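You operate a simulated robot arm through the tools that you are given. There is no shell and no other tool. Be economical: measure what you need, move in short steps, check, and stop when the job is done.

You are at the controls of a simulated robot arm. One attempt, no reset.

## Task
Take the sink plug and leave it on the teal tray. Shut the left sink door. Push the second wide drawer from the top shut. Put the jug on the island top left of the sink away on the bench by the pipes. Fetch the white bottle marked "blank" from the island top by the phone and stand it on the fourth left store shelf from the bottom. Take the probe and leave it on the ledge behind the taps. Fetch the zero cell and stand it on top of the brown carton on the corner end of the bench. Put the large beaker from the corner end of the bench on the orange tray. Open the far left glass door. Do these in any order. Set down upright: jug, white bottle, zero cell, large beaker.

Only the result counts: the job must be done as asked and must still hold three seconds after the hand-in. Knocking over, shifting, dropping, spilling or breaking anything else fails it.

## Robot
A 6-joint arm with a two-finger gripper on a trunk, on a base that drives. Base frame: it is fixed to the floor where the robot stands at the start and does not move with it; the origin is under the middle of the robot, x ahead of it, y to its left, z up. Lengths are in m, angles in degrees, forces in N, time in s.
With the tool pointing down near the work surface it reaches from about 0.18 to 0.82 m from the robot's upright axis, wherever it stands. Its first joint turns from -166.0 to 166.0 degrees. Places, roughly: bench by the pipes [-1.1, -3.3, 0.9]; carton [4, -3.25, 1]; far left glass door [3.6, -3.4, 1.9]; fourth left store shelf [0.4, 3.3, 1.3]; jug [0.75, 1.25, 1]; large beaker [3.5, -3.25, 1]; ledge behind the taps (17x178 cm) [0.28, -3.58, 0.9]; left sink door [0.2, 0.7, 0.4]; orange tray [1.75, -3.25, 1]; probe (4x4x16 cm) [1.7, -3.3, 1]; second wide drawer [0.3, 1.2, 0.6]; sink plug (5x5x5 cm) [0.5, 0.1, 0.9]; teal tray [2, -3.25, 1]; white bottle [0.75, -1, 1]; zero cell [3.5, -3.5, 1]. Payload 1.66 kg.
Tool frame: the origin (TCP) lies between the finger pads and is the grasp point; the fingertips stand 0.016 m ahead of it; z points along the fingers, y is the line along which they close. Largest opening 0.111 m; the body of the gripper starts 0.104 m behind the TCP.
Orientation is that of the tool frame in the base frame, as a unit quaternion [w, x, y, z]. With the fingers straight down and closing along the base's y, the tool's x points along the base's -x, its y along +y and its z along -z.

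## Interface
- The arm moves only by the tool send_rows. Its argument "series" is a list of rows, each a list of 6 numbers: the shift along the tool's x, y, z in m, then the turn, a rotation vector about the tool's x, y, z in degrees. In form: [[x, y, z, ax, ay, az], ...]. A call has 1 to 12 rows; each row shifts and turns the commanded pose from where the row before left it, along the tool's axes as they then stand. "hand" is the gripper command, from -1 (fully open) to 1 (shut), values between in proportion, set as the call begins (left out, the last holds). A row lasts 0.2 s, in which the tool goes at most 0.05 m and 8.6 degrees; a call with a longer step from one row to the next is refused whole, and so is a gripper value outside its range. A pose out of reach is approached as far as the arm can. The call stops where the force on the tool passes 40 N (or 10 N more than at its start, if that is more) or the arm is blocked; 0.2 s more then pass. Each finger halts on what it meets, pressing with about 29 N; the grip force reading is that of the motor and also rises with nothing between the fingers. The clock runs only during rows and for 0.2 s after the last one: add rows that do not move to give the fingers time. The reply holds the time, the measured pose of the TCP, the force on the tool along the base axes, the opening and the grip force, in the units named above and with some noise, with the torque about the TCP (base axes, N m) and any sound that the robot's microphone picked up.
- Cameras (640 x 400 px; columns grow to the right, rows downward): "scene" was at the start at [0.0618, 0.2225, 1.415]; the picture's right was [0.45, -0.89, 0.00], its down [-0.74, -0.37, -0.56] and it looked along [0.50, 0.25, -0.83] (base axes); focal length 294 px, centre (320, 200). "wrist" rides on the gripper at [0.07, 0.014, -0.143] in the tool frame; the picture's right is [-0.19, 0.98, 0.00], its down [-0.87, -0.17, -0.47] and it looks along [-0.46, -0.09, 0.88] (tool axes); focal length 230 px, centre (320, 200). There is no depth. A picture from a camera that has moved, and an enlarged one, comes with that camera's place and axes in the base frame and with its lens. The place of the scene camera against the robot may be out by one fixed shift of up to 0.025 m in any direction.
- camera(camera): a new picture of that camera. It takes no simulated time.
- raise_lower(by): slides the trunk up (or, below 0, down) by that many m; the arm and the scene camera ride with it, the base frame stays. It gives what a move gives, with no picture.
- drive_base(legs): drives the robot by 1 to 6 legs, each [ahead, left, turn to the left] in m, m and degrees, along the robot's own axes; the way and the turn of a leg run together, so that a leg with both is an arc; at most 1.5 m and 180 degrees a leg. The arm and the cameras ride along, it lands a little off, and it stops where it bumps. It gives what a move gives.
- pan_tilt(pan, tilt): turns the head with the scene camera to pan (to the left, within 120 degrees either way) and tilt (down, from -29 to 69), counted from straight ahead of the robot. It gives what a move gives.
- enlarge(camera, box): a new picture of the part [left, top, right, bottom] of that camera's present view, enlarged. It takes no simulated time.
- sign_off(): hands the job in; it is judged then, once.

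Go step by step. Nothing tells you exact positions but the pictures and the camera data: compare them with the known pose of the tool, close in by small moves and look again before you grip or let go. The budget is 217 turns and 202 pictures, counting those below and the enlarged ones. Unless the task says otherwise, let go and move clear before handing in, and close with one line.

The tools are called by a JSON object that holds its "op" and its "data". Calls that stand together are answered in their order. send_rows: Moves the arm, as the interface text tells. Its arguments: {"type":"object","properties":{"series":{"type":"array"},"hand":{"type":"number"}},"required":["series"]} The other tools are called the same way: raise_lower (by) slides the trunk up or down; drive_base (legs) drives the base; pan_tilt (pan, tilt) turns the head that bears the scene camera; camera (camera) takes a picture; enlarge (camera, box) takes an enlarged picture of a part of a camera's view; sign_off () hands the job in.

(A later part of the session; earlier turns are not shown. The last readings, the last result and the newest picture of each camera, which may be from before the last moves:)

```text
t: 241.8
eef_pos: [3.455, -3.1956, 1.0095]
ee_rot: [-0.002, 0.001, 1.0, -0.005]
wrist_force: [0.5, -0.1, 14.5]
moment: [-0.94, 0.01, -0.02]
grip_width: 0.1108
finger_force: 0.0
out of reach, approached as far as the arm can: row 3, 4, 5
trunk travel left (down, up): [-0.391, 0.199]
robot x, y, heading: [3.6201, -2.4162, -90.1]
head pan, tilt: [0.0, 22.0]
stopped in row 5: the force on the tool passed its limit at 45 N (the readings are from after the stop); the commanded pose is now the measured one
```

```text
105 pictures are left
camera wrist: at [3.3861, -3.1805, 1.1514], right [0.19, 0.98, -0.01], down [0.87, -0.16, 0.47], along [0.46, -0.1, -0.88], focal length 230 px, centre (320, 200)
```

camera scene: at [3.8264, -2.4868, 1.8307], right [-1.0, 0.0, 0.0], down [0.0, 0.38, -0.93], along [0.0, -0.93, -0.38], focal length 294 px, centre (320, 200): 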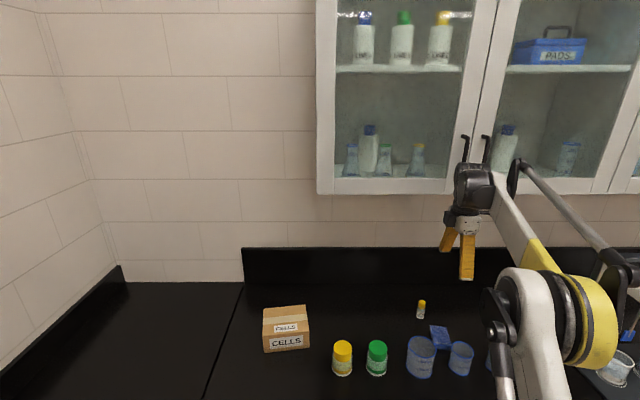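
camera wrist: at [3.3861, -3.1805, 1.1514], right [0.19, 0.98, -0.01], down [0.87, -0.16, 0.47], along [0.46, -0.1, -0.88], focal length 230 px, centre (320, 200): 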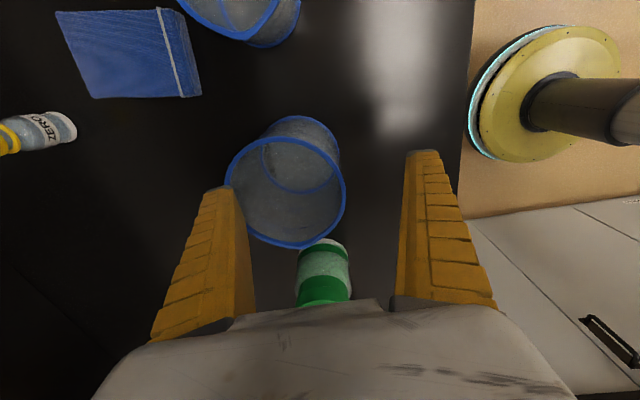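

The arm hit its reach limit and drifted so a finger touched the rim. I'll lift straight up, then bring the base nearer and the trunk lower.

{"op": "send_rows", "data": {"series": [[0, 0, -0.02, 0, 0, 0], [0, 0, -0.05, 0, 0, 0], [0, 0, -0.05, 0, 0, 0], [0, 0, -0.05, 0, 0, 0]]}}

{"op": "camera", "data": {"camera": "wrist"}}

```text
t: 242.8
eef_pos: [3.4563, -3.1908, 1.1776]
ee_rot: [-0.001, 0.0, 1.0, -0.005]
wrist_force: [-0.4, -0.6, -0.5]
moment: [0.03, -0.02, 0.04]
grip_width: 0.111
finger_force: 0.0
trunk travel left (down, up): [-0.391, 0.199]
robot x, y, heading: [3.6173, -2.4121, -90.1]
head pan, tilt: [0.0, 22.0]
```

```text
104 pictures are left
camera wrist: at [3.3871, -3.177, 1.32], right [0.19, 0.98, -0.01], down [0.87, -0.16, 0.47], along [0.46, -0.1, -0.88], focal length 230 px, centre (320, 200)
```

wrist: 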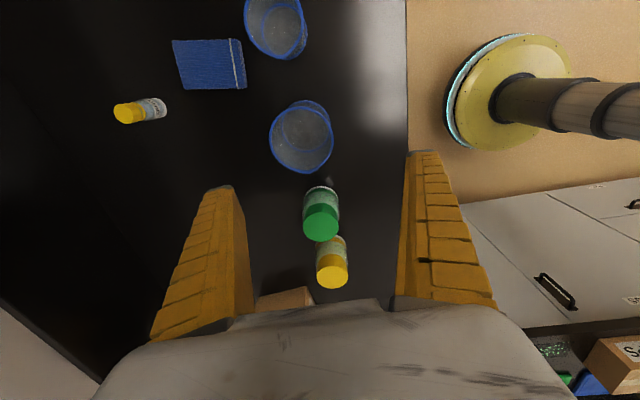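

{"op": "send_rows", "data": {"series": [[-0.026, 0.04, -0.012, 0, 0, 0], [-0.026, 0.04, -0.012, 0, 0, 0], [-0.026, 0.04, -0.012, 0, 0, 0], [-0.026, 0.04, -0.012, 0, 0, 0]]}}

{"op": "drive_base", "data": {"legs": [[0.19, -0.105, 0]]}}

{"op": "raise_lower", "data": {"by": -0.11}}

{"op": "enlarge", "data": {"camera": "wrist", "box": [240, 60, 400, 200]}}

```text
t: 243.8
eef_pos: [3.5607, -3.0319, 1.2237]
ee_rot: [-0.002, 0.001, 1.0, -0.006]
wrist_force: [0.4, 0.1, -1.1]
moment: [-0.03, -0.04, 0.0]
grip_width: 0.111
finger_force: 0.1
trunk travel left (down, up): [-0.391, 0.199]
robot x, y, heading: [3.6157, -2.4123, -90.3]
head pan, tilt: [0.0, 22.0]
```

```text
t: 245.5
eef_pos: [3.4589, -3.2286, 1.223]
ee_rot: [-0.002, -0.002, 1.0, -0.004]
wrist_force: [0.2, 0.3, -0.4]
moment: [0.09, -0.01, -0.03]
grip_width: 0.111
finger_force: 0.0
trunk travel left (down, up): [-0.391, 0.199]
robot x, y, heading: [3.5124, -2.6091, -89.9]
head pan, tilt: [0.0, 22.0]
```

```text
t: 246.9
eef_pos: [3.4597, -3.2274, 1.1151]
ee_rot: [-0.002, -0.002, 1.0, -0.004]
wrist_force: [1.0, -0.1, 0.2]
moment: [0.01, 0.06, -0.02]
grip_width: 0.1109
finger_force: 0.0
trunk travel left (down, up): [-0.281, 0.309]
robot x, y, heading: [3.5132, -2.6043, -90.1]
head pan, tilt: [0.0, 22.0]
```

```text
2.86 times, centred on (320, 130) of wrist
camera zoom: at [3.3905, -3.2129, 1.2563], right [0.19, 0.98, -0.01], down [0.87, -0.16, 0.47], along [0.46, -0.1, -0.88], focal length 657 px, centre (320, 400)
```

zoom: 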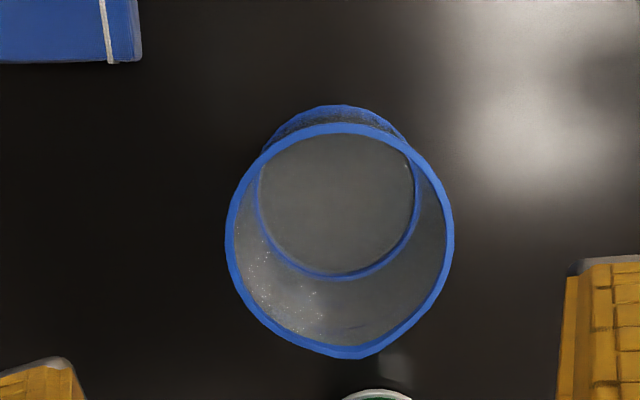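

{"op": "send_rows", "data": {"series": [[0.004, 0.006, 0.03, 0, 0, 0], [0, 0, 0.03, 0, 0, 0], [0, 0, 0.03, 0, 0, 0]]}}

{"op": "camera", "data": {"camera": "wrist"}}

```text
t: 247.7
eef_pos: [3.457, -3.2226, 1.021]
ee_rot: [-0.001, -0.002, 1.0, -0.004]
wrist_force: [1.6, 0.2, 0.2]
moment: [-0.03, -0.02, 0.01]
grip_width: 0.1111
finger_force: 0.0
trunk travel left (down, up): [-0.281, 0.309]
robot x, y, heading: [3.5192, -2.6061, -90.1]
head pan, tilt: [0.0, 22.0]
```

```text
102 pictures are left
camera wrist: at [3.3868, -3.2091, 1.1639], right [0.19, 0.98, -0.01], down [0.87, -0.16, 0.47], along [0.46, -0.1, -0.88], focal length 230 px, centre (320, 200)
```

wrist: 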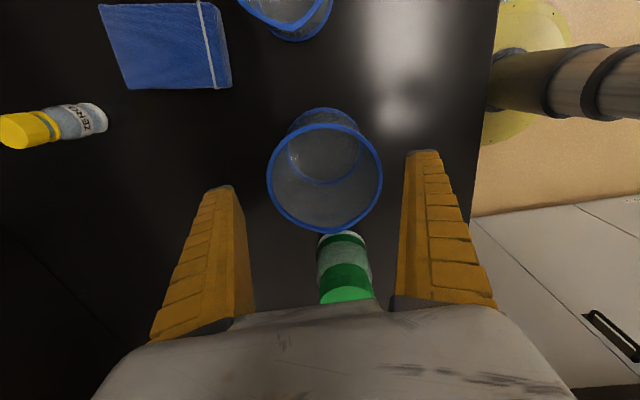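

{"op": "send_rows", "data": {"series": [[0, 0, 0.02, 0, 0, 0], [0, 0, 0.02, 0, 0, 0], [0, 0, 0.013, 0, 0, 0]]}}

{"op": "send_rows", "data": {"series": [[0, 0, 0, 0, 0, 0], [0, 0, 0, 0, 0, 0], [0, 0, 0, 0, 0, 0], [0, 0, 0, 0, 0, 0]], "hand": 1}}

{"op": "camera", "data": {"camera": "wrist"}}

```text
t: 248.5
eef_pos: [3.4551, -3.2219, 0.9695]
ee_rot: [-0.002, -0.002, 1.0, -0.004]
wrist_force: [-0.3, -0.2, -0.1]
moment: [0.02, -0.01, -0.01]
grip_width: 0.1107
finger_force: 0.1
trunk travel left (down, up): [-0.281, 0.309]
robot x, y, heading: [3.5119, -2.6055, -89.7]
head pan, tilt: [0.0, 22.0]
```

```text
t: 249.5
eef_pos: [3.4549, -3.2223, 0.9691]
ee_rot: [-0.002, -0.002, 1.0, -0.004]
wrist_force: [-0.4, -0.5, 0.5]
moment: [-0.02, -0.02, -0.03]
grip_width: 0.0838
finger_force: 29.1
trunk travel left (down, up): [-0.281, 0.309]
robot x, y, heading: [3.5167, -2.6069, -89.9]
head pan, tilt: [0.0, 22.0]
```

```text
101 pictures are left
camera wrist: at [3.3863, -3.2088, 1.1128], right [0.19, 0.98, -0.01], down [0.87, -0.16, 0.47], along [0.46, -0.1, -0.88], focal length 230 px, centre (320, 200)
```

wrist: 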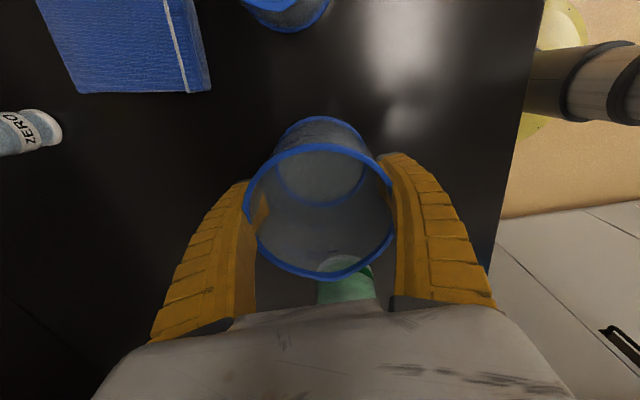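

Gripped at a width of 0.084. I'll lift, back away, and carry it to the orange tray at about (1.87, -3.13).

{"op": "send_rows", "data": {"series": [[0, 0, -0.02, 0, 0, 0], [0, 0, -0.04, 0, 0, 0], [0, 0, -0.05, 0, 0, 0], [0, 0, -0.05, 0, 0, 0], [0, 0, -0.05, 0, 0, 0], [0, 0, -0.04, 0, 0, 0]]}}

{"op": "drive_base", "data": {"legs": [[-0.3, 0, 0], [0, -1.0, 0], [0, -0.585, 0]]}}

{"op": "pan_tilt", "data": {"pan": -5, "tilt": 35}}

{"op": "camera", "data": {"camera": "scene"}}

{"op": "camera", "data": {"camera": "wrist"}}

```text
t: 250.9
eef_pos: [3.4553, -3.2226, 1.2234]
ee_rot: [-0.002, -0.002, 1.0, -0.004]
wrist_force: [0.4, -0.5, -0.4]
moment: [0.01, 0.05, 0.01]
grip_width: 0.0838
finger_force: 29.0
trunk travel left (down, up): [-0.281, 0.309]
robot x, y, heading: [3.5132, -2.606, -90.0]
head pan, tilt: [0.0, 22.0]
```

```text
t: 260.7
eef_pos: [1.8686, -2.9404, 1.2222]
ee_rot: [-0.002, -0.008, 1.0, -0.004]
wrist_force: [-0.3, 1.2, -0.4]
moment: [-0.01, -0.04, 0.03]
grip_width: 0.0837
finger_force: 28.4
trunk travel left (down, up): [-0.281, 0.309]
robot x, y, heading: [1.9224, -2.3224, -89.4]
head pan, tilt: [0.0, 22.0]
```

```text
t: 261.4
eef_pos: [1.8683, -2.9418, 1.2222]
ee_rot: [-0.002, -0.008, 1.0, -0.004]
wrist_force: [-0.2, -0.4, -0.1]
moment: [0.01, 0.0, 0.01]
grip_width: 0.0837
finger_force: 29.0
trunk travel left (down, up): [-0.281, 0.309]
robot x, y, heading: [1.9222, -2.3218, -89.6]
head pan, tilt: [-5.0, 35.0]
```

```text
100 pictures are left
camera scene: at [2.1229, -2.3874, 1.7002], right [-1.0, 0.07, 0.0], down [0.04, 0.57, -0.82], along [-0.06, -0.82, -0.57], focal length 294 px, centre (320, 200)
```

scene: 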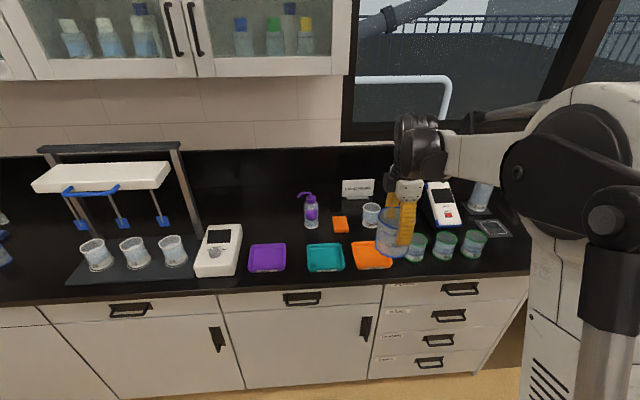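

```text
99 pictures are left
camera wrist: at [1.8003, -2.9282, 1.3652], right [0.18, 0.98, -0.01], down [0.87, -0.15, 0.47], along [0.46, -0.09, -0.88], focal length 230 px, centre (320, 200)
```

wrist: 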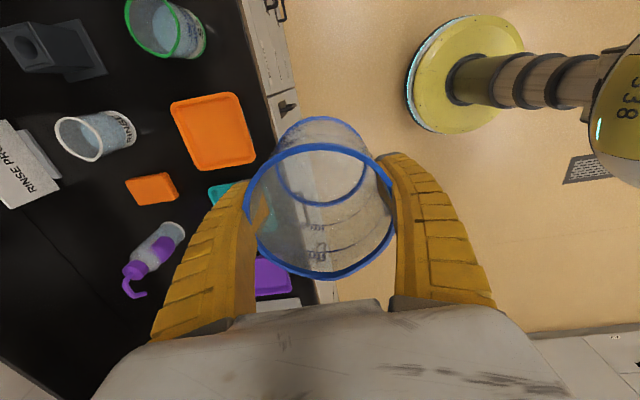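

{"op": "drive_base", "data": {"legs": [[0.21, -0.012, -0.4]]}}

{"op": "send_rows", "data": {"series": [[0, 0, 0.05, 0, 0, 0], [0, 0, 0.05, 0, 0, 0]]}}

{"op": "camera", "data": {"camera": "wrist"}}

{"op": "enlarge", "data": {"camera": "scene", "box": [280, 170, 480, 300]}}

```text
t: 263.0
eef_pos: [1.852, -3.1487, 1.2213]
ee_rot: [-0.002, -0.003, 1.0, -0.005]
wrist_force: [-0.4, -0.2, -0.7]
moment: [0.04, 0.01, -0.01]
grip_width: 0.0839
finger_force: 29.0
trunk travel left (down, up): [-0.281, 0.309]
robot x, y, heading: [1.9101, -2.5281, -90.1]
head pan, tilt: [-5.0, 35.0]
```

```text
t: 263.6
eef_pos: [1.8506, -3.1498, 1.1197]
ee_rot: [-0.002, -0.002, 1.0, -0.005]
wrist_force: [0.0, -0.3, -0.7]
moment: [-0.02, 0.03, 0.0]
grip_width: 0.0839
finger_force: 29.0
trunk travel left (down, up): [-0.281, 0.309]
robot x, y, heading: [1.9089, -2.5299, -90.0]
head pan, tilt: [-5.0, 35.0]
```

```text
98 pictures are left
camera wrist: at [1.7815, -3.1356, 1.262], right [0.19, 0.98, -0.01], down [0.87, -0.16, 0.47], along [0.46, -0.1, -0.88], focal length 230 px, centre (320, 200)
```

wrist: 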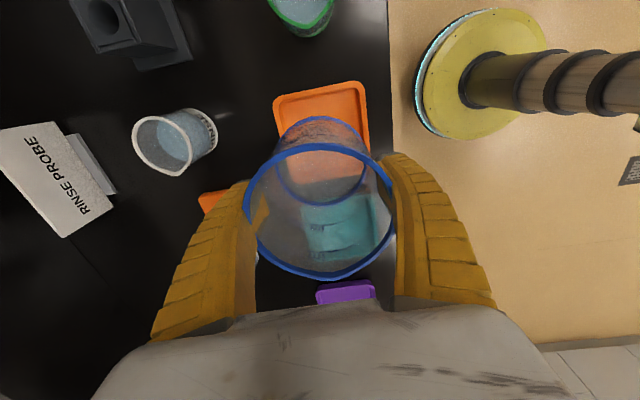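

```text
3.08 times, centred on (380, 235) of scene
camera zoom: at [2.1115, -2.5962, 1.7001], right [-1.0, 0.09, 0.0], down [0.05, 0.57, -0.82], along [-0.07, -0.82, -0.57], focal length 904 px, centre (135, 92)
```

zoom: 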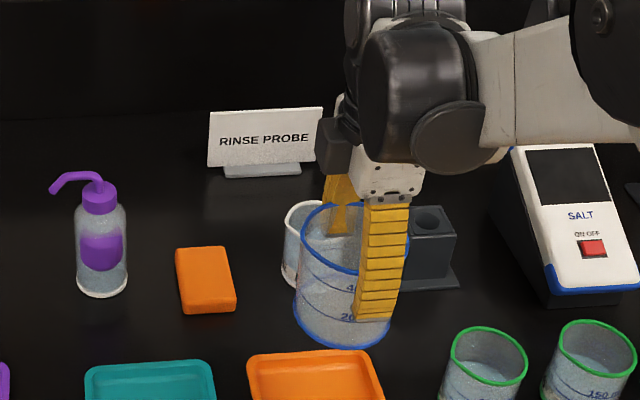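

{"op": "send_rows", "data": {"series": [[-0.007, 0.003, 0.04, 0, 0, 0], [0, 0, 0.04, 0, 0, 0], [0, 0, 0.04, 0, 0, 0], [0, 0, 0.013, 0, 0, 0]]}}

{"op": "enlarge", "data": {"camera": "scene", "box": [280, 170, 480, 300]}}

```text
t: 264.6
eef_pos: [1.857, -3.1466, 0.9884]
ee_rot: [-0.001, -0.003, 1.0, -0.005]
wrist_force: [0.4, -0.1, -0.5]
moment: [0.0, -0.02, -0.02]
grip_width: 0.0838
finger_force: 29.2
trunk travel left (down, up): [-0.281, 0.309]
robot x, y, heading: [1.9096, -2.5316, -89.9]
head pan, tilt: [-5.0, 35.0]
```

```text
3.08 times, centred on (380, 235) of scene
camera zoom: at [2.1115, -2.5955, 1.7002], right [-1.0, 0.09, 0.0], down [0.05, 0.57, -0.82], along [-0.07, -0.82, -0.57], focal length 904 px, centre (135, 92)
```

zoom: 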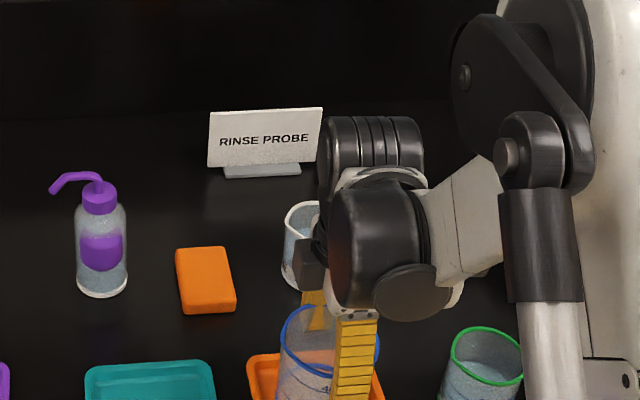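

{"op": "enlarge", "data": {"camera": "scene", "box": [290, 210, 450, 330]}}

{"op": "send_rows", "data": {"series": [[0, 0, 0.006, 0, 0, 0]]}}

{"op": "send_rows", "data": {"series": [[0, 0, 0.006, 0, 0, 0]]}}

```text
3.33 times, centred on (370, 270) of scene
camera zoom: at [2.1115, -2.5955, 1.7002], right [-1.0, 0.09, 0.0], down [0.05, 0.57, -0.82], along [-0.07, -0.82, -0.57], focal length 979 px, centre (153, -33)
```

zoom: 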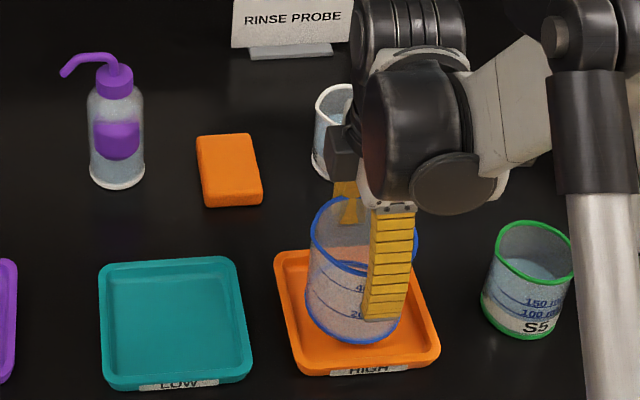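

```text
t: 265.0
eef_pos: [1.857, -3.1467, 0.9835]
ee_rot: [-0.002, -0.002, 1.0, -0.004]
wrist_force: [-0.2, 1.4, -0.6]
moment: [0.02, 0.0, 0.01]
grip_width: 0.0838
finger_force: 28.6
trunk travel left (down, up): [-0.281, 0.309]
robot x, y, heading: [1.9092, -2.5277, -90.0]
head pan, tilt: [-5.0, 35.0]
```

```text
t: 265.4
eef_pos: [1.8586, -3.1468, 0.9778]
ee_rot: [-0.002, -0.002, 1.0, -0.004]
wrist_force: [-0.3, 0.0, -1.2]
moment: [0.02, -0.02, -0.03]
grip_width: 0.084
finger_force: 29.7
trunk travel left (down, up): [-0.281, 0.309]
robot x, y, heading: [1.9129, -2.5286, -90.1]
head pan, tilt: [-5.0, 35.0]
```

Well over the tray. I'll continue in fine steps to contact.

{"op": "send_rows", "data": {"series": [[0, 0, 0.004, 0, 0, 0]]}}

{"op": "send_rows", "data": {"series": [[0, 0, 0.004, 0, 0, 0]]}}

{"op": "send_rows", "data": {"series": [[0, 0, 0.003, 0, 0, 0]]}}

```text
t: 265.8
eef_pos: [1.8579, -3.146, 0.9757]
ee_rot: [-0.002, -0.003, 1.0, -0.005]
wrist_force: [-0.8, -2.4, 17.5]
moment: [0.16, -0.1, -0.01]
grip_width: 0.0839
finger_force: 28.7
trunk travel left (down, up): [-0.281, 0.309]
robot x, y, heading: [1.9118, -2.5285, -89.7]
head pan, tilt: [-5.0, 35.0]
```

```text
t: 266.2
eef_pos: [1.858, -3.1468, 0.97]
ee_rot: [-0.001, -0.001, 1.0, -0.005]
wrist_force: [-2.8, -8.5, 26.7]
moment: [-0.2, 0.01, -0.02]
grip_width: 0.0855
finger_force: 29.4
trunk travel left (down, up): [-0.281, 0.309]
robot x, y, heading: [1.9077, -2.5291, -89.9]
head pan, tilt: [-5.0, 35.0]
```

```text
t: 266.6
eef_pos: [1.8587, -3.1447, 0.9671]
ee_rot: [-0.001, -0.003, 1.0, -0.005]
wrist_force: [-0.6, -5.6, 26.5]
moment: [-0.13, -0.04, 0.02]
grip_width: 0.0852
finger_force: 28.7
trunk travel left (down, up): [-0.281, 0.309]
robot x, y, heading: [1.9106, -2.5336, -89.7]
head pan, tilt: [-5.0, 35.0]
```

{"op": "send_rows", "data": {"series": [[0, 0, 0, 0, 0, 0], [0, 0, 0, 0, 0, 0], [0, 0, 0, 0, 0, 0]], "hand": -1}}

{"op": "send_rows", "data": {"series": [[0, 0, -0.02, 0, 0, 0], [0, 0, -0.04, 0, 0, 0], [0, 0, -0.05, 0, 0, 0], [0, 0, -0.05, 0, 0, 0], [0, 0, -0.05, 0, 0, 0], [0, 0, -0.05, 0, 0, 0]]}}

{"op": "camera", "data": {"camera": "scene"}}

```text
t: 267.4
eef_pos: [1.8576, -3.146, 0.9658]
ee_rot: [-0.001, -0.003, 1.0, -0.004]
wrist_force: [0.2, 0.5, 0.0]
moment: [-0.03, 0.0, 0.0]
grip_width: 0.1109
finger_force: 0.0
trunk travel left (down, up): [-0.281, 0.309]
robot x, y, heading: [1.9089, -2.528, -90.1]
head pan, tilt: [-5.0, 35.0]
```

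```text
t: 268.8
eef_pos: [1.8581, -3.1454, 1.2262]
ee_rot: [-0.002, -0.003, 1.0, -0.005]
wrist_force: [0.6, 2.0, -0.5]
moment: [-0.01, 0.01, 0.01]
grip_width: 0.1109
finger_force: 0.0
trunk travel left (down, up): [-0.281, 0.309]
robot x, y, heading: [1.9101, -2.5278, -89.8]
head pan, tilt: [-5.0, 35.0]
```

```text
94 pictures are left
camera scene: at [2.1116, -2.5947, 1.7002], right [-1.0, 0.09, 0.0], down [0.05, 0.57, -0.82], along [-0.07, -0.82, -0.57], focal length 294 px, centre (320, 200)
```

scene: 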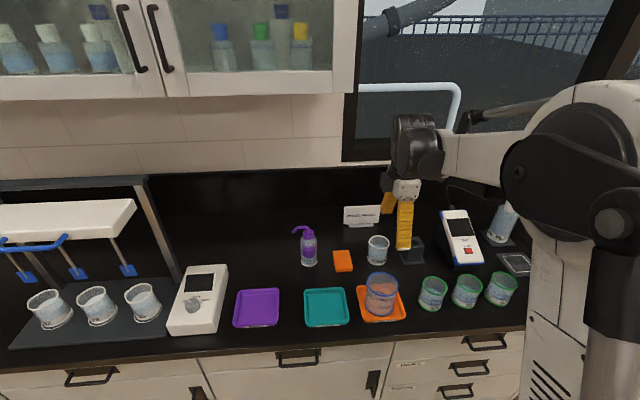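

The beaker stands on the orange tray. Next is the zero cell, so I'll drive back to the corner end.

{"op": "drive_base", "data": {"legs": [[-0.3, 0, 0], [0, 1.1, 0], [0, 0.42, 0]]}}

{"op": "pan_tilt", "data": {"pan": 0, "tilt": 30}}

{"op": "drive_base", "data": {"legs": [[0.25, 0, 0]]}}

{"op": "camera", "data": {"camera": "wrist"}}

{"op": "camera", "data": {"camera": "scene"}}

```text
t: 278.3
eef_pos: [3.3722, -2.8515, 1.2248]
ee_rot: [-0.002, 0.004, 1.0, -0.004]
wrist_force: [-0.1, -0.1, -0.2]
moment: [0.0, 0.03, 0.0]
grip_width: 0.1108
finger_force: 0.1
trunk travel left (down, up): [-0.281, 0.309]
robot x, y, heading: [3.4302, -2.2371, -90.8]
head pan, tilt: [-5.0, 35.0]
```

```text
t: 279.0
eef_pos: [3.3724, -2.8537, 1.2227]
ee_rot: [-0.002, 0.003, 1.0, -0.005]
wrist_force: [0.2, 0.1, 0.6]
moment: [0.0, 0.03, -0.04]
grip_width: 0.1109
finger_force: 0.1
trunk travel left (down, up): [-0.281, 0.309]
robot x, y, heading: [3.4289, -2.2389, -90.4]
head pan, tilt: [0.0, 30.0]
```

```text
t: 280.8
eef_pos: [3.3726, -3.103, 1.2248]
ee_rot: [-0.001, 0.002, 1.0, -0.005]
wrist_force: [-0.9, -0.1, 0.5]
moment: [0.02, -0.04, 0.0]
grip_width: 0.1109
finger_force: 0.1
trunk travel left (down, up): [-0.281, 0.309]
robot x, y, heading: [3.4288, -2.4878, -90.2]
head pan, tilt: [0.0, 30.0]
```

```text
93 pictures are left
camera wrist: at [3.3035, -3.0875, 1.3666], right [0.19, 0.98, -0.01], down [0.87, -0.17, 0.47], along [0.46, -0.1, -0.88], focal length 230 px, centre (320, 200)
```

wrist: 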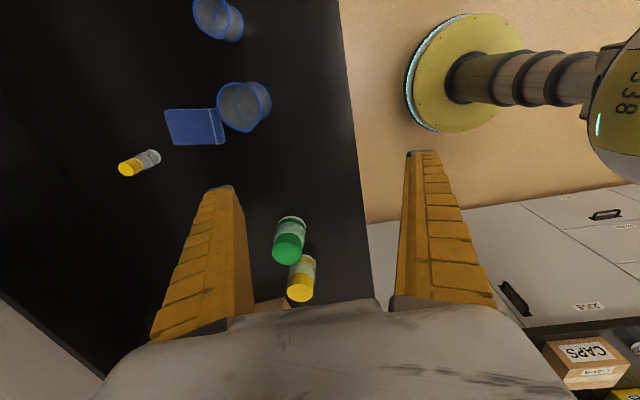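

```text
92 pictures are left
camera scene: at [3.6368, -2.5574, 1.7079], right [-1.0, 0.01, 0.0], down [0.0, 0.5, -0.87], along [-0.01, -0.87, -0.5], focal length 294 px, centre (320, 200)
```

scene: 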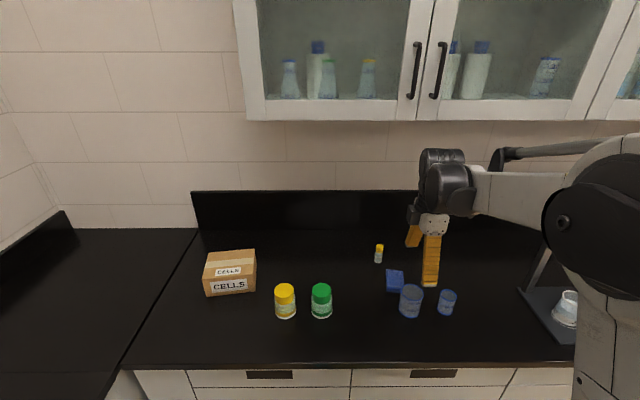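

{"op": "drive_base", "data": {"legs": [[0.2, 0.005, 0]]}}

{"op": "send_rows", "data": {"series": [[0, 0, 0.045, 0, 0, 0], [0, 0, 0.045, 0, 0, 0], [0, 0, 0.045, 0, 0, 0], [0, -0.04, 0, 0, 0, 0], [0, -0.04, 0, 0, 0, 0], [0, -0.04, 0, 0, 0, 0]], "hand": -0.1}}

{"op": "camera", "data": {"camera": "wrist"}}

{"op": "camera", "data": {"camera": "scene"}}

```text
t: 282.4
eef_pos: [3.378, -3.2991, 1.2231]
ee_rot: [-0.003, 0.001, 1.0, -0.004]
wrist_force: [0.0, -0.6, -0.5]
moment: [0.07, 0.0, 0.03]
grip_width: 0.1109
finger_force: 0.0
trunk travel left (down, up): [-0.281, 0.309]
robot x, y, heading: [3.4346, -2.6836, -90.3]
head pan, tilt: [0.0, 30.0]
```

```text
t: 283.8
eef_pos: [3.3753, -3.4243, 1.0889]
ee_rot: [-0.002, 0.001, 1.0, -0.004]
wrist_force: [-0.5, -0.6, 0.4]
moment: [0.01, 0.02, 0.01]
grip_width: 0.063
finger_force: 1.2
trunk travel left (down, up): [-0.281, 0.309]
robot x, y, heading: [3.4308, -2.6802, -90.0]
head pan, tilt: [0.0, 30.0]
```

```text
91 pictures are left
camera wrist: at [3.3072, -3.4092, 1.2311], right [0.19, 0.98, -0.01], down [0.87, -0.16, 0.47], along [0.46, -0.1, -0.88], focal length 230 px, centre (320, 200)
```

wrist: 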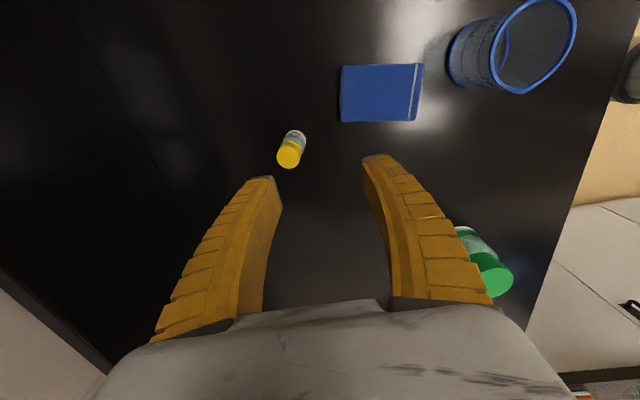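

```text
90 pictures are left
camera scene: at [3.641, -2.7536, 1.7078], right [-1.0, 0.0, 0.0], down [0.0, 0.5, -0.87], along [0.0, -0.87, -0.5], focal length 294 px, centre (320, 200)
```

scene: 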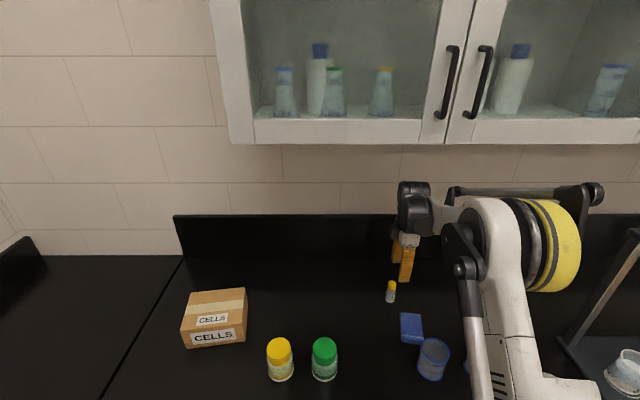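

{"op": "send_rows", "data": {"series": [[0, -0.035, 0, 0, 0, 0], [0, 0, 0.035, 0, 0, 0], [0, 0, 0.035, 0, 0, 0]]}}

{"op": "camera", "data": {"camera": "wrist"}}

```text
t: 284.6
eef_pos: [3.3765, -3.4554, 1.0193]
ee_rot: [-0.002, 0.001, 1.0, -0.005]
wrist_force: [0.7, 0.9, -0.3]
moment: [0.01, 0.01, -0.02]
grip_width: 0.063
finger_force: 1.0
trunk travel left (down, up): [-0.281, 0.309]
robot x, y, heading: [3.4319, -2.6774, -90.4]
head pan, tilt: [0.0, 30.0]
```

```text
89 pictures are left
camera wrist: at [3.3079, -3.4415, 1.1619], right [0.19, 0.98, -0.01], down [0.87, -0.16, 0.47], along [0.46, -0.1, -0.88], focal length 230 px, centre (320, 200)
```

wrist: 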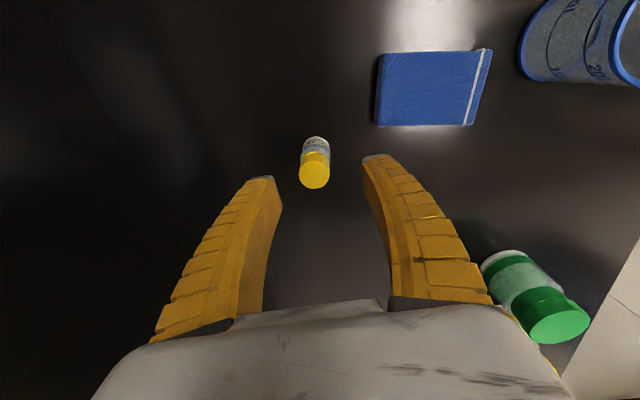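

{"op": "send_rows", "data": {"series": [[-0.002, -0.005, 0.024, 0, 0, 0], [0, 0, 0.024, 0, 0, 0], [0, 0, 0.022, 0, 0, 0]]}}

{"op": "camera", "data": {"camera": "wrist"}}

```text
t: 285.4
eef_pos: [3.3798, -3.4608, 0.9503]
ee_rot: [-0.002, 0.001, 1.0, -0.004]
wrist_force: [0.2, 0.0, 0.2]
moment: [0.02, 0.01, 0.0]
grip_width: 0.063
finger_force: 1.6
trunk travel left (down, up): [-0.281, 0.309]
robot x, y, heading: [3.4336, -2.6793, -90.3]
head pan, tilt: [0.0, 30.0]
```

```text
88 pictures are left
camera wrist: at [3.3099, -3.4469, 1.0928], right [0.19, 0.98, -0.01], down [0.87, -0.16, 0.47], along [0.46, -0.1, -0.88], focal length 230 px, centre (320, 200)
```

wrist: 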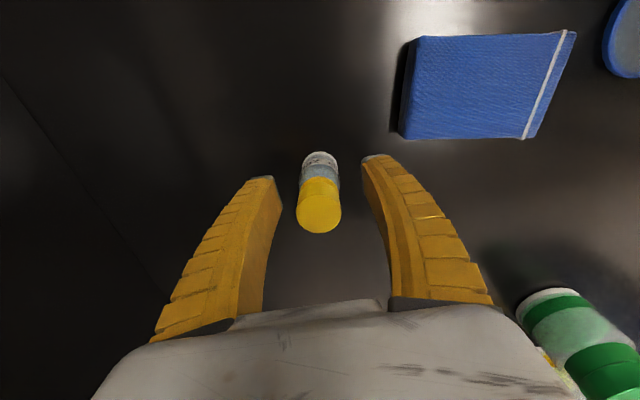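

{"op": "send_rows", "data": {"series": [[0.005, 0, 0, 0, 0, 0], [0, 0, 0, 0, 0, 0], [0, 0, 0, 0, 0, 0], [0, 0, 0, 0, 0, 0]], "hand": 1}}

{"op": "send_rows", "data": {"series": [[0, 0, -0.02, 0, 0, 0], [0, 0, -0.04, 0, 0, 0], [0, 0, -0.04, 0, 0, 0], [0, 0.02, -0.04, 0, 0, 0], [0, 0.04, 0, 0, 0, 0], [0, 0.04, 0, 0, 0, 0], [0, 0.04, 0, 0, 0, 0]]}}

{"op": "camera", "data": {"camera": "wrist"}}

```text
t: 286.4
eef_pos: [3.3745, -3.4613, 0.9522]
ee_rot: [-0.002, 0.001, 1.0, -0.005]
wrist_force: [1.4, -0.8, 3.8]
moment: [0.01, -0.14, -0.01]
grip_width: 0.0239
finger_force: 28.6
trunk travel left (down, up): [-0.281, 0.309]
robot x, y, heading: [3.4287, -2.6797, -89.9]
head pan, tilt: [0.0, 30.0]
```

```text
t: 288.0
eef_pos: [3.3761, -3.32, 1.0905]
ee_rot: [-0.002, 0.0, 1.0, -0.006]
wrist_force: [0.3, -0.2, -0.2]
moment: [-0.04, -0.04, -0.01]
grip_width: 0.0212
finger_force: 28.5
trunk travel left (down, up): [-0.281, 0.309]
robot x, y, heading: [3.4325, -2.6822, -90.1]
head pan, tilt: [0.0, 30.0]
```

```text
87 pictures are left
camera wrist: at [3.3064, -3.3046, 1.2329], right [0.19, 0.98, -0.01], down [0.87, -0.16, 0.47], along [0.46, -0.1, -0.88], focal length 230 px, centre (320, 200)
```

wrist: 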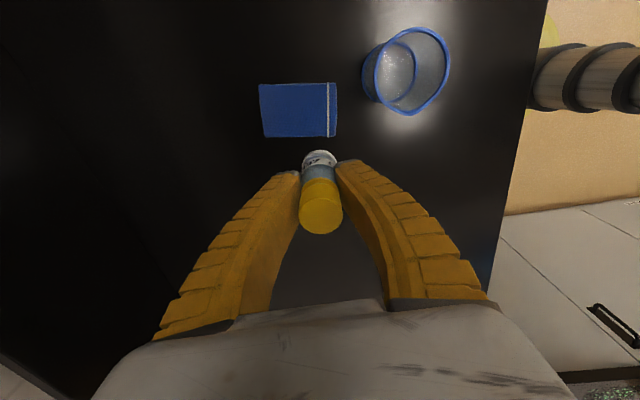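

The cell is held. I'll raise it a little, move toward the carton, keeping clear of the side bench, and look.

{"op": "send_rows", "data": {"series": [[0, 0, -0.04, 0, 0, 0], [0, 0, -0.03, 0, 0, 0]]}}

{"op": "drive_base", "data": {"legs": [[0, 0.34, 0]]}}

{"op": "camera", "data": {"camera": "wrist"}}

{"op": "camera", "data": {"camera": "scene"}}

```text
t: 288.6
eef_pos: [3.3755, -3.3188, 1.1598]
ee_rot: [-0.002, 0.001, 1.0, -0.005]
wrist_force: [-0.7, 1.0, -0.1]
moment: [0.04, 0.0, 0.01]
grip_width: 0.0212
finger_force: 29.3
trunk travel left (down, up): [-0.281, 0.309]
robot x, y, heading: [3.4351, -2.6839, -90.4]
head pan, tilt: [0.0, 30.0]
```

```text
t: 290.8
eef_pos: [3.7137, -3.3197, 1.1596]
ee_rot: [-0.002, -0.001, 1.0, -0.004]
wrist_force: [0.1, -0.5, -0.8]
moment: [0.0, 0.06, -0.02]
grip_width: 0.0203
finger_force: 29.4
trunk travel left (down, up): [-0.281, 0.309]
robot x, y, heading: [3.7715, -2.6824, -90.2]
head pan, tilt: [0.0, 30.0]
```

```text
86 pictures are left
camera wrist: at [3.6454, -3.3062, 1.3022], right [0.19, 0.98, -0.01], down [0.87, -0.16, 0.47], along [0.46, -0.1, -0.88], focal length 230 px, centre (320, 200)
```

wrist: 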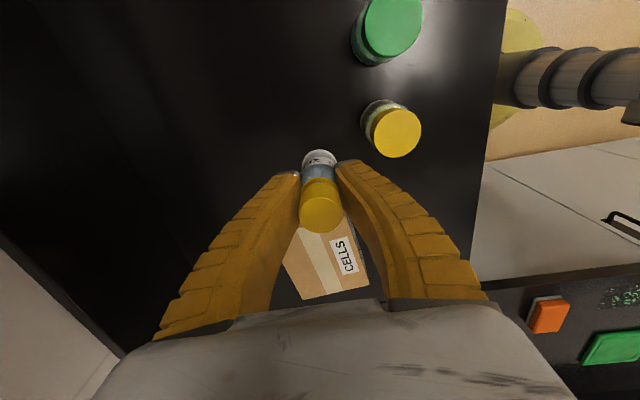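

```text
85 pictures are left
camera scene: at [3.9794, -2.7527, 1.7078], right [-1.0, 0.0, 0.0], down [0.0, 0.5, -0.87], along [0.0, -0.87, -0.5], focal length 294 px, centre (320, 200)
```

scene: 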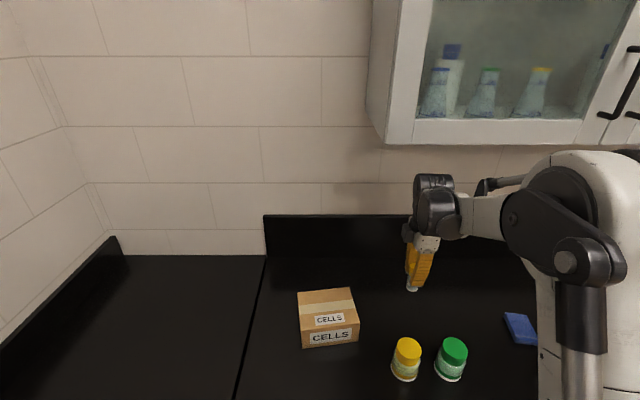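

The carton top is about x 3.85–4.0, y -3.28 to -3.41, z≈1.0. I'll move over its centre.

{"op": "send_rows", "data": {"series": [[-0.0425, -0.0055, 0, 0, 0, 0], [-0.0425, -0.0055, 0, 0, 0, 0], [-0.0425, -0.0055, 0, 0, 0, 0], [-0.0425, -0.0055, 0, 0, 0, 0], [-0.042, -0.0055, 0, 0, 0, 0]]}}

{"op": "camera", "data": {"camera": "wrist"}}

{"op": "enlarge", "data": {"camera": "scene", "box": [240, 150, 440, 380]}}

```text
t: 292.0
eef_pos: [3.927, -3.3464, 1.1573]
ee_rot: [-0.002, -0.001, 1.0, -0.004]
wrist_force: [-0.2, -0.4, -0.7]
moment: [-0.04, 0.01, 0.01]
grip_width: 0.0207
finger_force: 29.0
trunk travel left (down, up): [-0.281, 0.309]
robot x, y, heading: [3.767, -2.6827, -90.2]
head pan, tilt: [0.0, 30.0]
```

```text
84 pictures are left
camera wrist: at [3.8575, -3.3321, 1.3008], right [0.19, 0.98, -0.01], down [0.87, -0.16, 0.47], along [0.46, -0.1, -0.88], focal length 230 px, centre (320, 200)
```

wrist: 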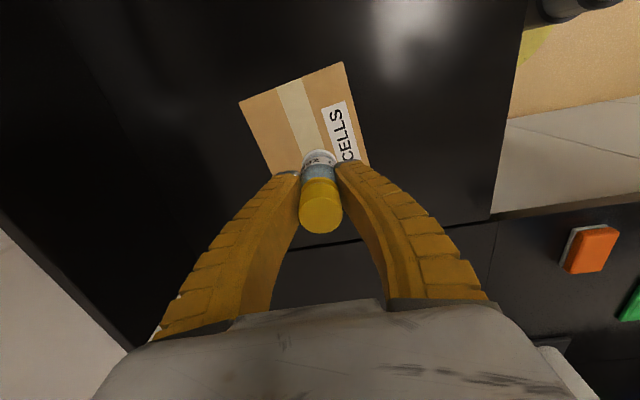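

```text
1.74 times, centred on (340, 265) of scene
camera zoom: at [3.9797, -2.7529, 1.7078], right [-1.0, 0.0, 0.0], down [0.0, 0.5, -0.87], along [0.0, -0.87, -0.5], focal length 511 px, centre (285, 87)
```

zoom: 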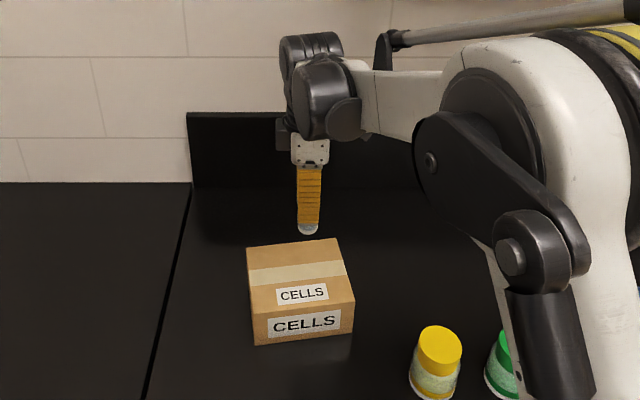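

{"op": "send_rows", "data": {"series": [[0, -0.012, 0.03, 0, 0, 0], [0, 0, 0.03, 0, 0, 0], [0, 0, 0.025, 0, 0, 0]]}}

{"op": "enlarge", "data": {"camera": "scene", "box": [280, 220, 380, 370]}}

```text
t: 292.8
eef_pos: [3.927, -3.3598, 1.0738]
ee_rot: [-0.002, 0.0, 1.0, -0.004]
wrist_force: [0.4, -0.1, -1.6]
moment: [0.03, 0.0, -0.03]
grip_width: 0.0205
finger_force: 29.2
trunk travel left (down, up): [-0.281, 0.309]
robot x, y, heading: [3.7701, -2.6788, -90.0]
head pan, tilt: [0.0, 30.0]
```

```text
2.67 times, centred on (330, 295) of scene
camera zoom: at [3.9787, -2.7534, 1.7079], right [-1.0, 0.0, 0.0], down [0.0, 0.5, -0.87], along [0.0, -0.87, -0.5], focal length 783 px, centre (293, -53)
```

zoom: 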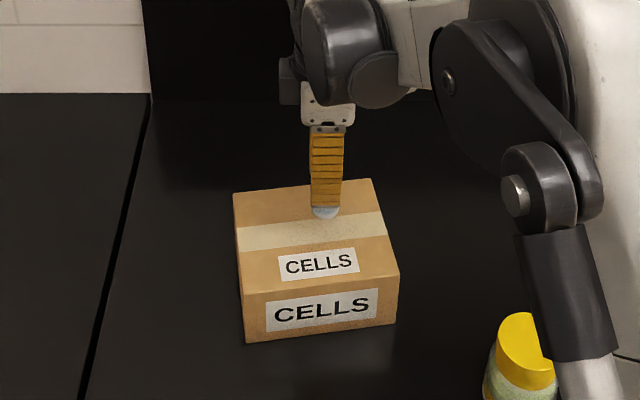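

{"op": "send_rows", "data": {"series": [[0, 0, 0.008, 0, 0, 0]]}}

{"op": "send_rows", "data": {"series": [[0, 0, 0.006, 0, 0, 0]]}}

{"op": "send_rows", "data": {"series": [[0, 0, 0.005, 0, 0, 0]]}}

{"op": "enlarge", "data": {"camera": "scene", "box": [280, 220, 380, 370]}}

```text
t: 293.2
eef_pos: [3.9257, -3.3607, 1.0646]
ee_rot: [-0.001, -0.001, 1.0, -0.005]
wrist_force: [-0.1, -1.1, -1.0]
moment: [-0.01, -0.03, 0.03]
grip_width: 0.0204
finger_force: 29.4
trunk travel left (down, up): [-0.281, 0.309]
robot x, y, heading: [3.7714, -2.6845, -90.1]
head pan, tilt: [0.0, 30.0]
```

```text
t: 293.6
eef_pos: [3.9251, -3.3599, 1.0602]
ee_rot: [-0.002, -0.001, 1.0, -0.004]
wrist_force: [-0.6, -0.8, -1.2]
moment: [-0.05, 0.01, 0.0]
grip_width: 0.0203
finger_force: 28.9
trunk travel left (down, up): [-0.281, 0.309]
robot x, y, heading: [3.7696, -2.6845, -90.0]
head pan, tilt: [0.0, 30.0]
```

```text
t: 294.0
eef_pos: [3.9261, -3.3599, 1.0547]
ee_rot: [-0.002, -0.001, 1.0, -0.004]
wrist_force: [0.3, -0.7, -0.1]
moment: [0.0, 0.05, -0.01]
grip_width: 0.0202
finger_force: 29.4
trunk travel left (down, up): [-0.281, 0.309]
robot x, y, heading: [3.7675, -2.6851, -90.3]
head pan, tilt: [0.0, 30.0]
```

```text
2.67 times, centred on (330, 295) of scene
camera zoom: at [3.9784, -2.7529, 1.7079], right [-1.0, 0.0, 0.0], down [0.0, 0.5, -0.87], along [0.0, -0.87, -0.5], focal length 783 px, centre (293, -53)
```

zoom: 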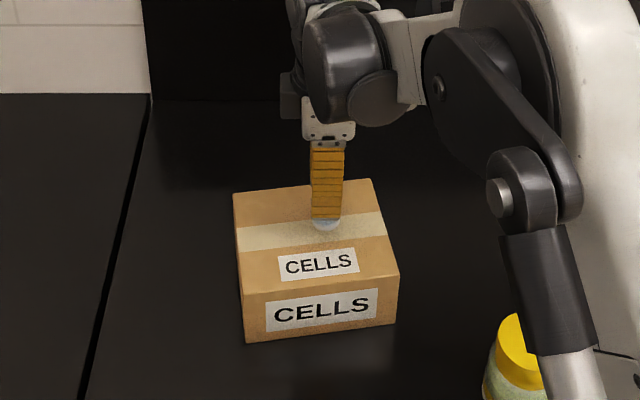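

{"op": "send_rows", "data": {"series": [[0, 0, 0.005, 0, 0, 0]]}}

{"op": "send_rows", "data": {"series": [[0, 0, 0.005, 0, 0, 0]]}}

{"op": "send_rows", "data": {"series": [[0, 0, 0.004, 0, 0, 0]]}}

{"op": "camera", "data": {"camera": "wrist"}}

```text
t: 294.4
eef_pos: [3.9253, -3.3602, 1.049]
ee_rot: [-0.002, -0.001, 1.0, -0.004]
wrist_force: [0.3, -0.5, -1.2]
moment: [0.02, -0.01, 0.01]
grip_width: 0.0206
finger_force: 28.4
trunk travel left (down, up): [-0.281, 0.309]
robot x, y, heading: [3.7706, -2.6785, -90.2]
head pan, tilt: [0.0, 30.0]
```

```text
t: 294.8
eef_pos: [3.9247, -3.3605, 1.0447]
ee_rot: [-0.002, 0.0, 1.0, -0.004]
wrist_force: [-0.2, -0.5, 0.3]
moment: [0.02, 0.0, -0.02]
grip_width: 0.0206
finger_force: 29.3
trunk travel left (down, up): [-0.281, 0.309]
robot x, y, heading: [3.7687, -2.6794, -90.1]
head pan, tilt: [0.0, 30.0]
```

```text
t: 295.2
eef_pos: [3.9247, -3.3601, 1.0404]
ee_rot: [-0.001, -0.002, 1.0, -0.004]
wrist_force: [0.1, -0.2, -0.7]
moment: [0.0, 0.0, -0.01]
grip_width: 0.0205
finger_force: 28.7
trunk travel left (down, up): [-0.281, 0.309]
robot x, y, heading: [3.7722, -2.6805, -90.1]
head pan, tilt: [0.0, 30.0]
```

```text
80 pictures are left
camera wrist: at [3.8557, -3.347, 1.1842], right [0.19, 0.98, -0.01], down [0.87, -0.16, 0.47], along [0.46, -0.1, -0.88], focal length 230 px, centre (320, 200)
```

wrist: 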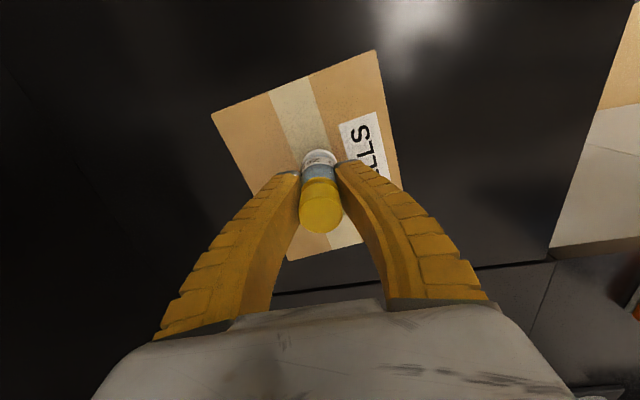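

{"op": "send_rows", "data": {"series": [[0, 0, 0.004, 0, 0, 0]]}}

{"op": "send_rows", "data": {"series": [[0, 0, 0.004, 0, 0, 0]]}}

{"op": "send_rows", "data": {"series": [[0, 0, 0.004, 0, 0, 0]]}}

```text
t: 295.6
eef_pos: [3.925, -3.3615, 1.0369]
ee_rot: [-0.002, -0.001, 1.0, -0.006]
wrist_force: [0.7, 0.0, 1.4]
moment: [-0.07, -0.06, 0.0]
grip_width: 0.0206
finger_force: 28.9
trunk travel left (down, up): [-0.281, 0.309]
robot x, y, heading: [3.7701, -2.6813, -89.9]
head pan, tilt: [0.0, 30.0]
```

```text
t: 296.0
eef_pos: [3.9247, -3.3606, 1.0354]
ee_rot: [-0.002, 0.0, 1.0, -0.006]
wrist_force: [-1.9, -5.1, 27.1]
moment: [-0.1, -0.22, -0.03]
grip_width: 0.0221
finger_force: 28.6
trunk travel left (down, up): [-0.281, 0.309]
robot x, y, heading: [3.773, -2.6808, -90.2]
head pan, tilt: [0.0, 30.0]
```

```text
t: 296.4
eef_pos: [3.9238, -3.3591, 1.0307]
ee_rot: [-0.001, 0.0, 1.0, -0.005]
wrist_force: [-4.1, -8.9, 27.3]
moment: [-0.17, 0.03, -0.04]
grip_width: 0.0251
finger_force: 29.2
trunk travel left (down, up): [-0.281, 0.309]
robot x, y, heading: [3.7691, -2.6833, -89.9]
head pan, tilt: [0.0, 30.0]
```

Contact. I'll release gently and go straight up.

{"op": "send_rows", "data": {"series": [[0, 0, 0, 0, 0, 0], [0, 0, 0, 0, 0, 0], [0, 0, 0, 0, 0, 0]], "hand": 0}}

{"op": "send_rows", "data": {"series": [[0, 0, -0.02, 0, 0, 0], [0, 0, -0.03, 0, 0, 0], [0, 0, -0.04, 0, 0, 0], [0, 0, -0.05, 0, 0, 0], [0, 0, -0.05, 0, 0, 0]]}}

{"op": "enlarge", "data": {"camera": "scene", "box": [240, 220, 420, 370]}}

{"op": "camera", "data": {"camera": "wrist"}}

```text
t: 297.2
eef_pos: [3.9253, -3.3591, 1.0298]
ee_rot: [-0.002, 0.0, 1.0, -0.004]
wrist_force: [-0.3, -1.1, 0.5]
moment: [0.0, 0.0, 0.05]
grip_width: 0.0575
finger_force: 1.2
trunk travel left (down, up): [-0.281, 0.309]
robot x, y, heading: [3.7738, -2.6817, -90.2]
head pan, tilt: [0.0, 30.0]
```

```text
t: 298.4
eef_pos: [3.9245, -3.3603, 1.2202]
ee_rot: [-0.002, -0.001, 1.0, -0.004]
wrist_force: [0.1, 0.1, 0.3]
moment: [-0.05, -0.02, -0.01]
grip_width: 0.0576
finger_force: 1.4
trunk travel left (down, up): [-0.281, 0.309]
robot x, y, heading: [3.7711, -2.6855, -90.3]
head pan, tilt: [0.0, 30.0]
```

```text
2.67 times, centred on (330, 295) of scene
camera zoom: at [3.9782, -2.7521, 1.708], right [-1.0, 0.0, 0.0], down [0.0, 0.5, -0.87], along [0.0, -0.87, -0.5], focal length 783 px, centre (293, -53)
```

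zoom: 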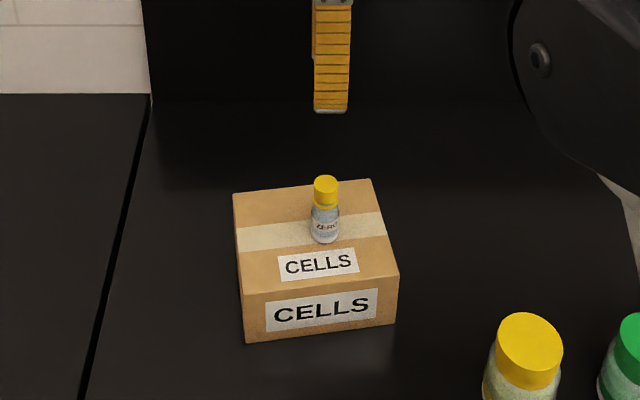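

```text
78 pictures are left
camera wrist: at [3.8555, -3.3458, 1.3635], right [0.19, 0.98, -0.01], down [0.87, -0.16, 0.47], along [0.46, -0.1, -0.88], focal length 230 px, centre (320, 200)
```

wrist: 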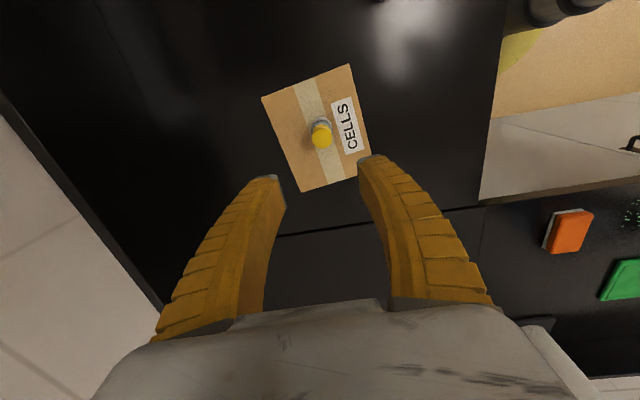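

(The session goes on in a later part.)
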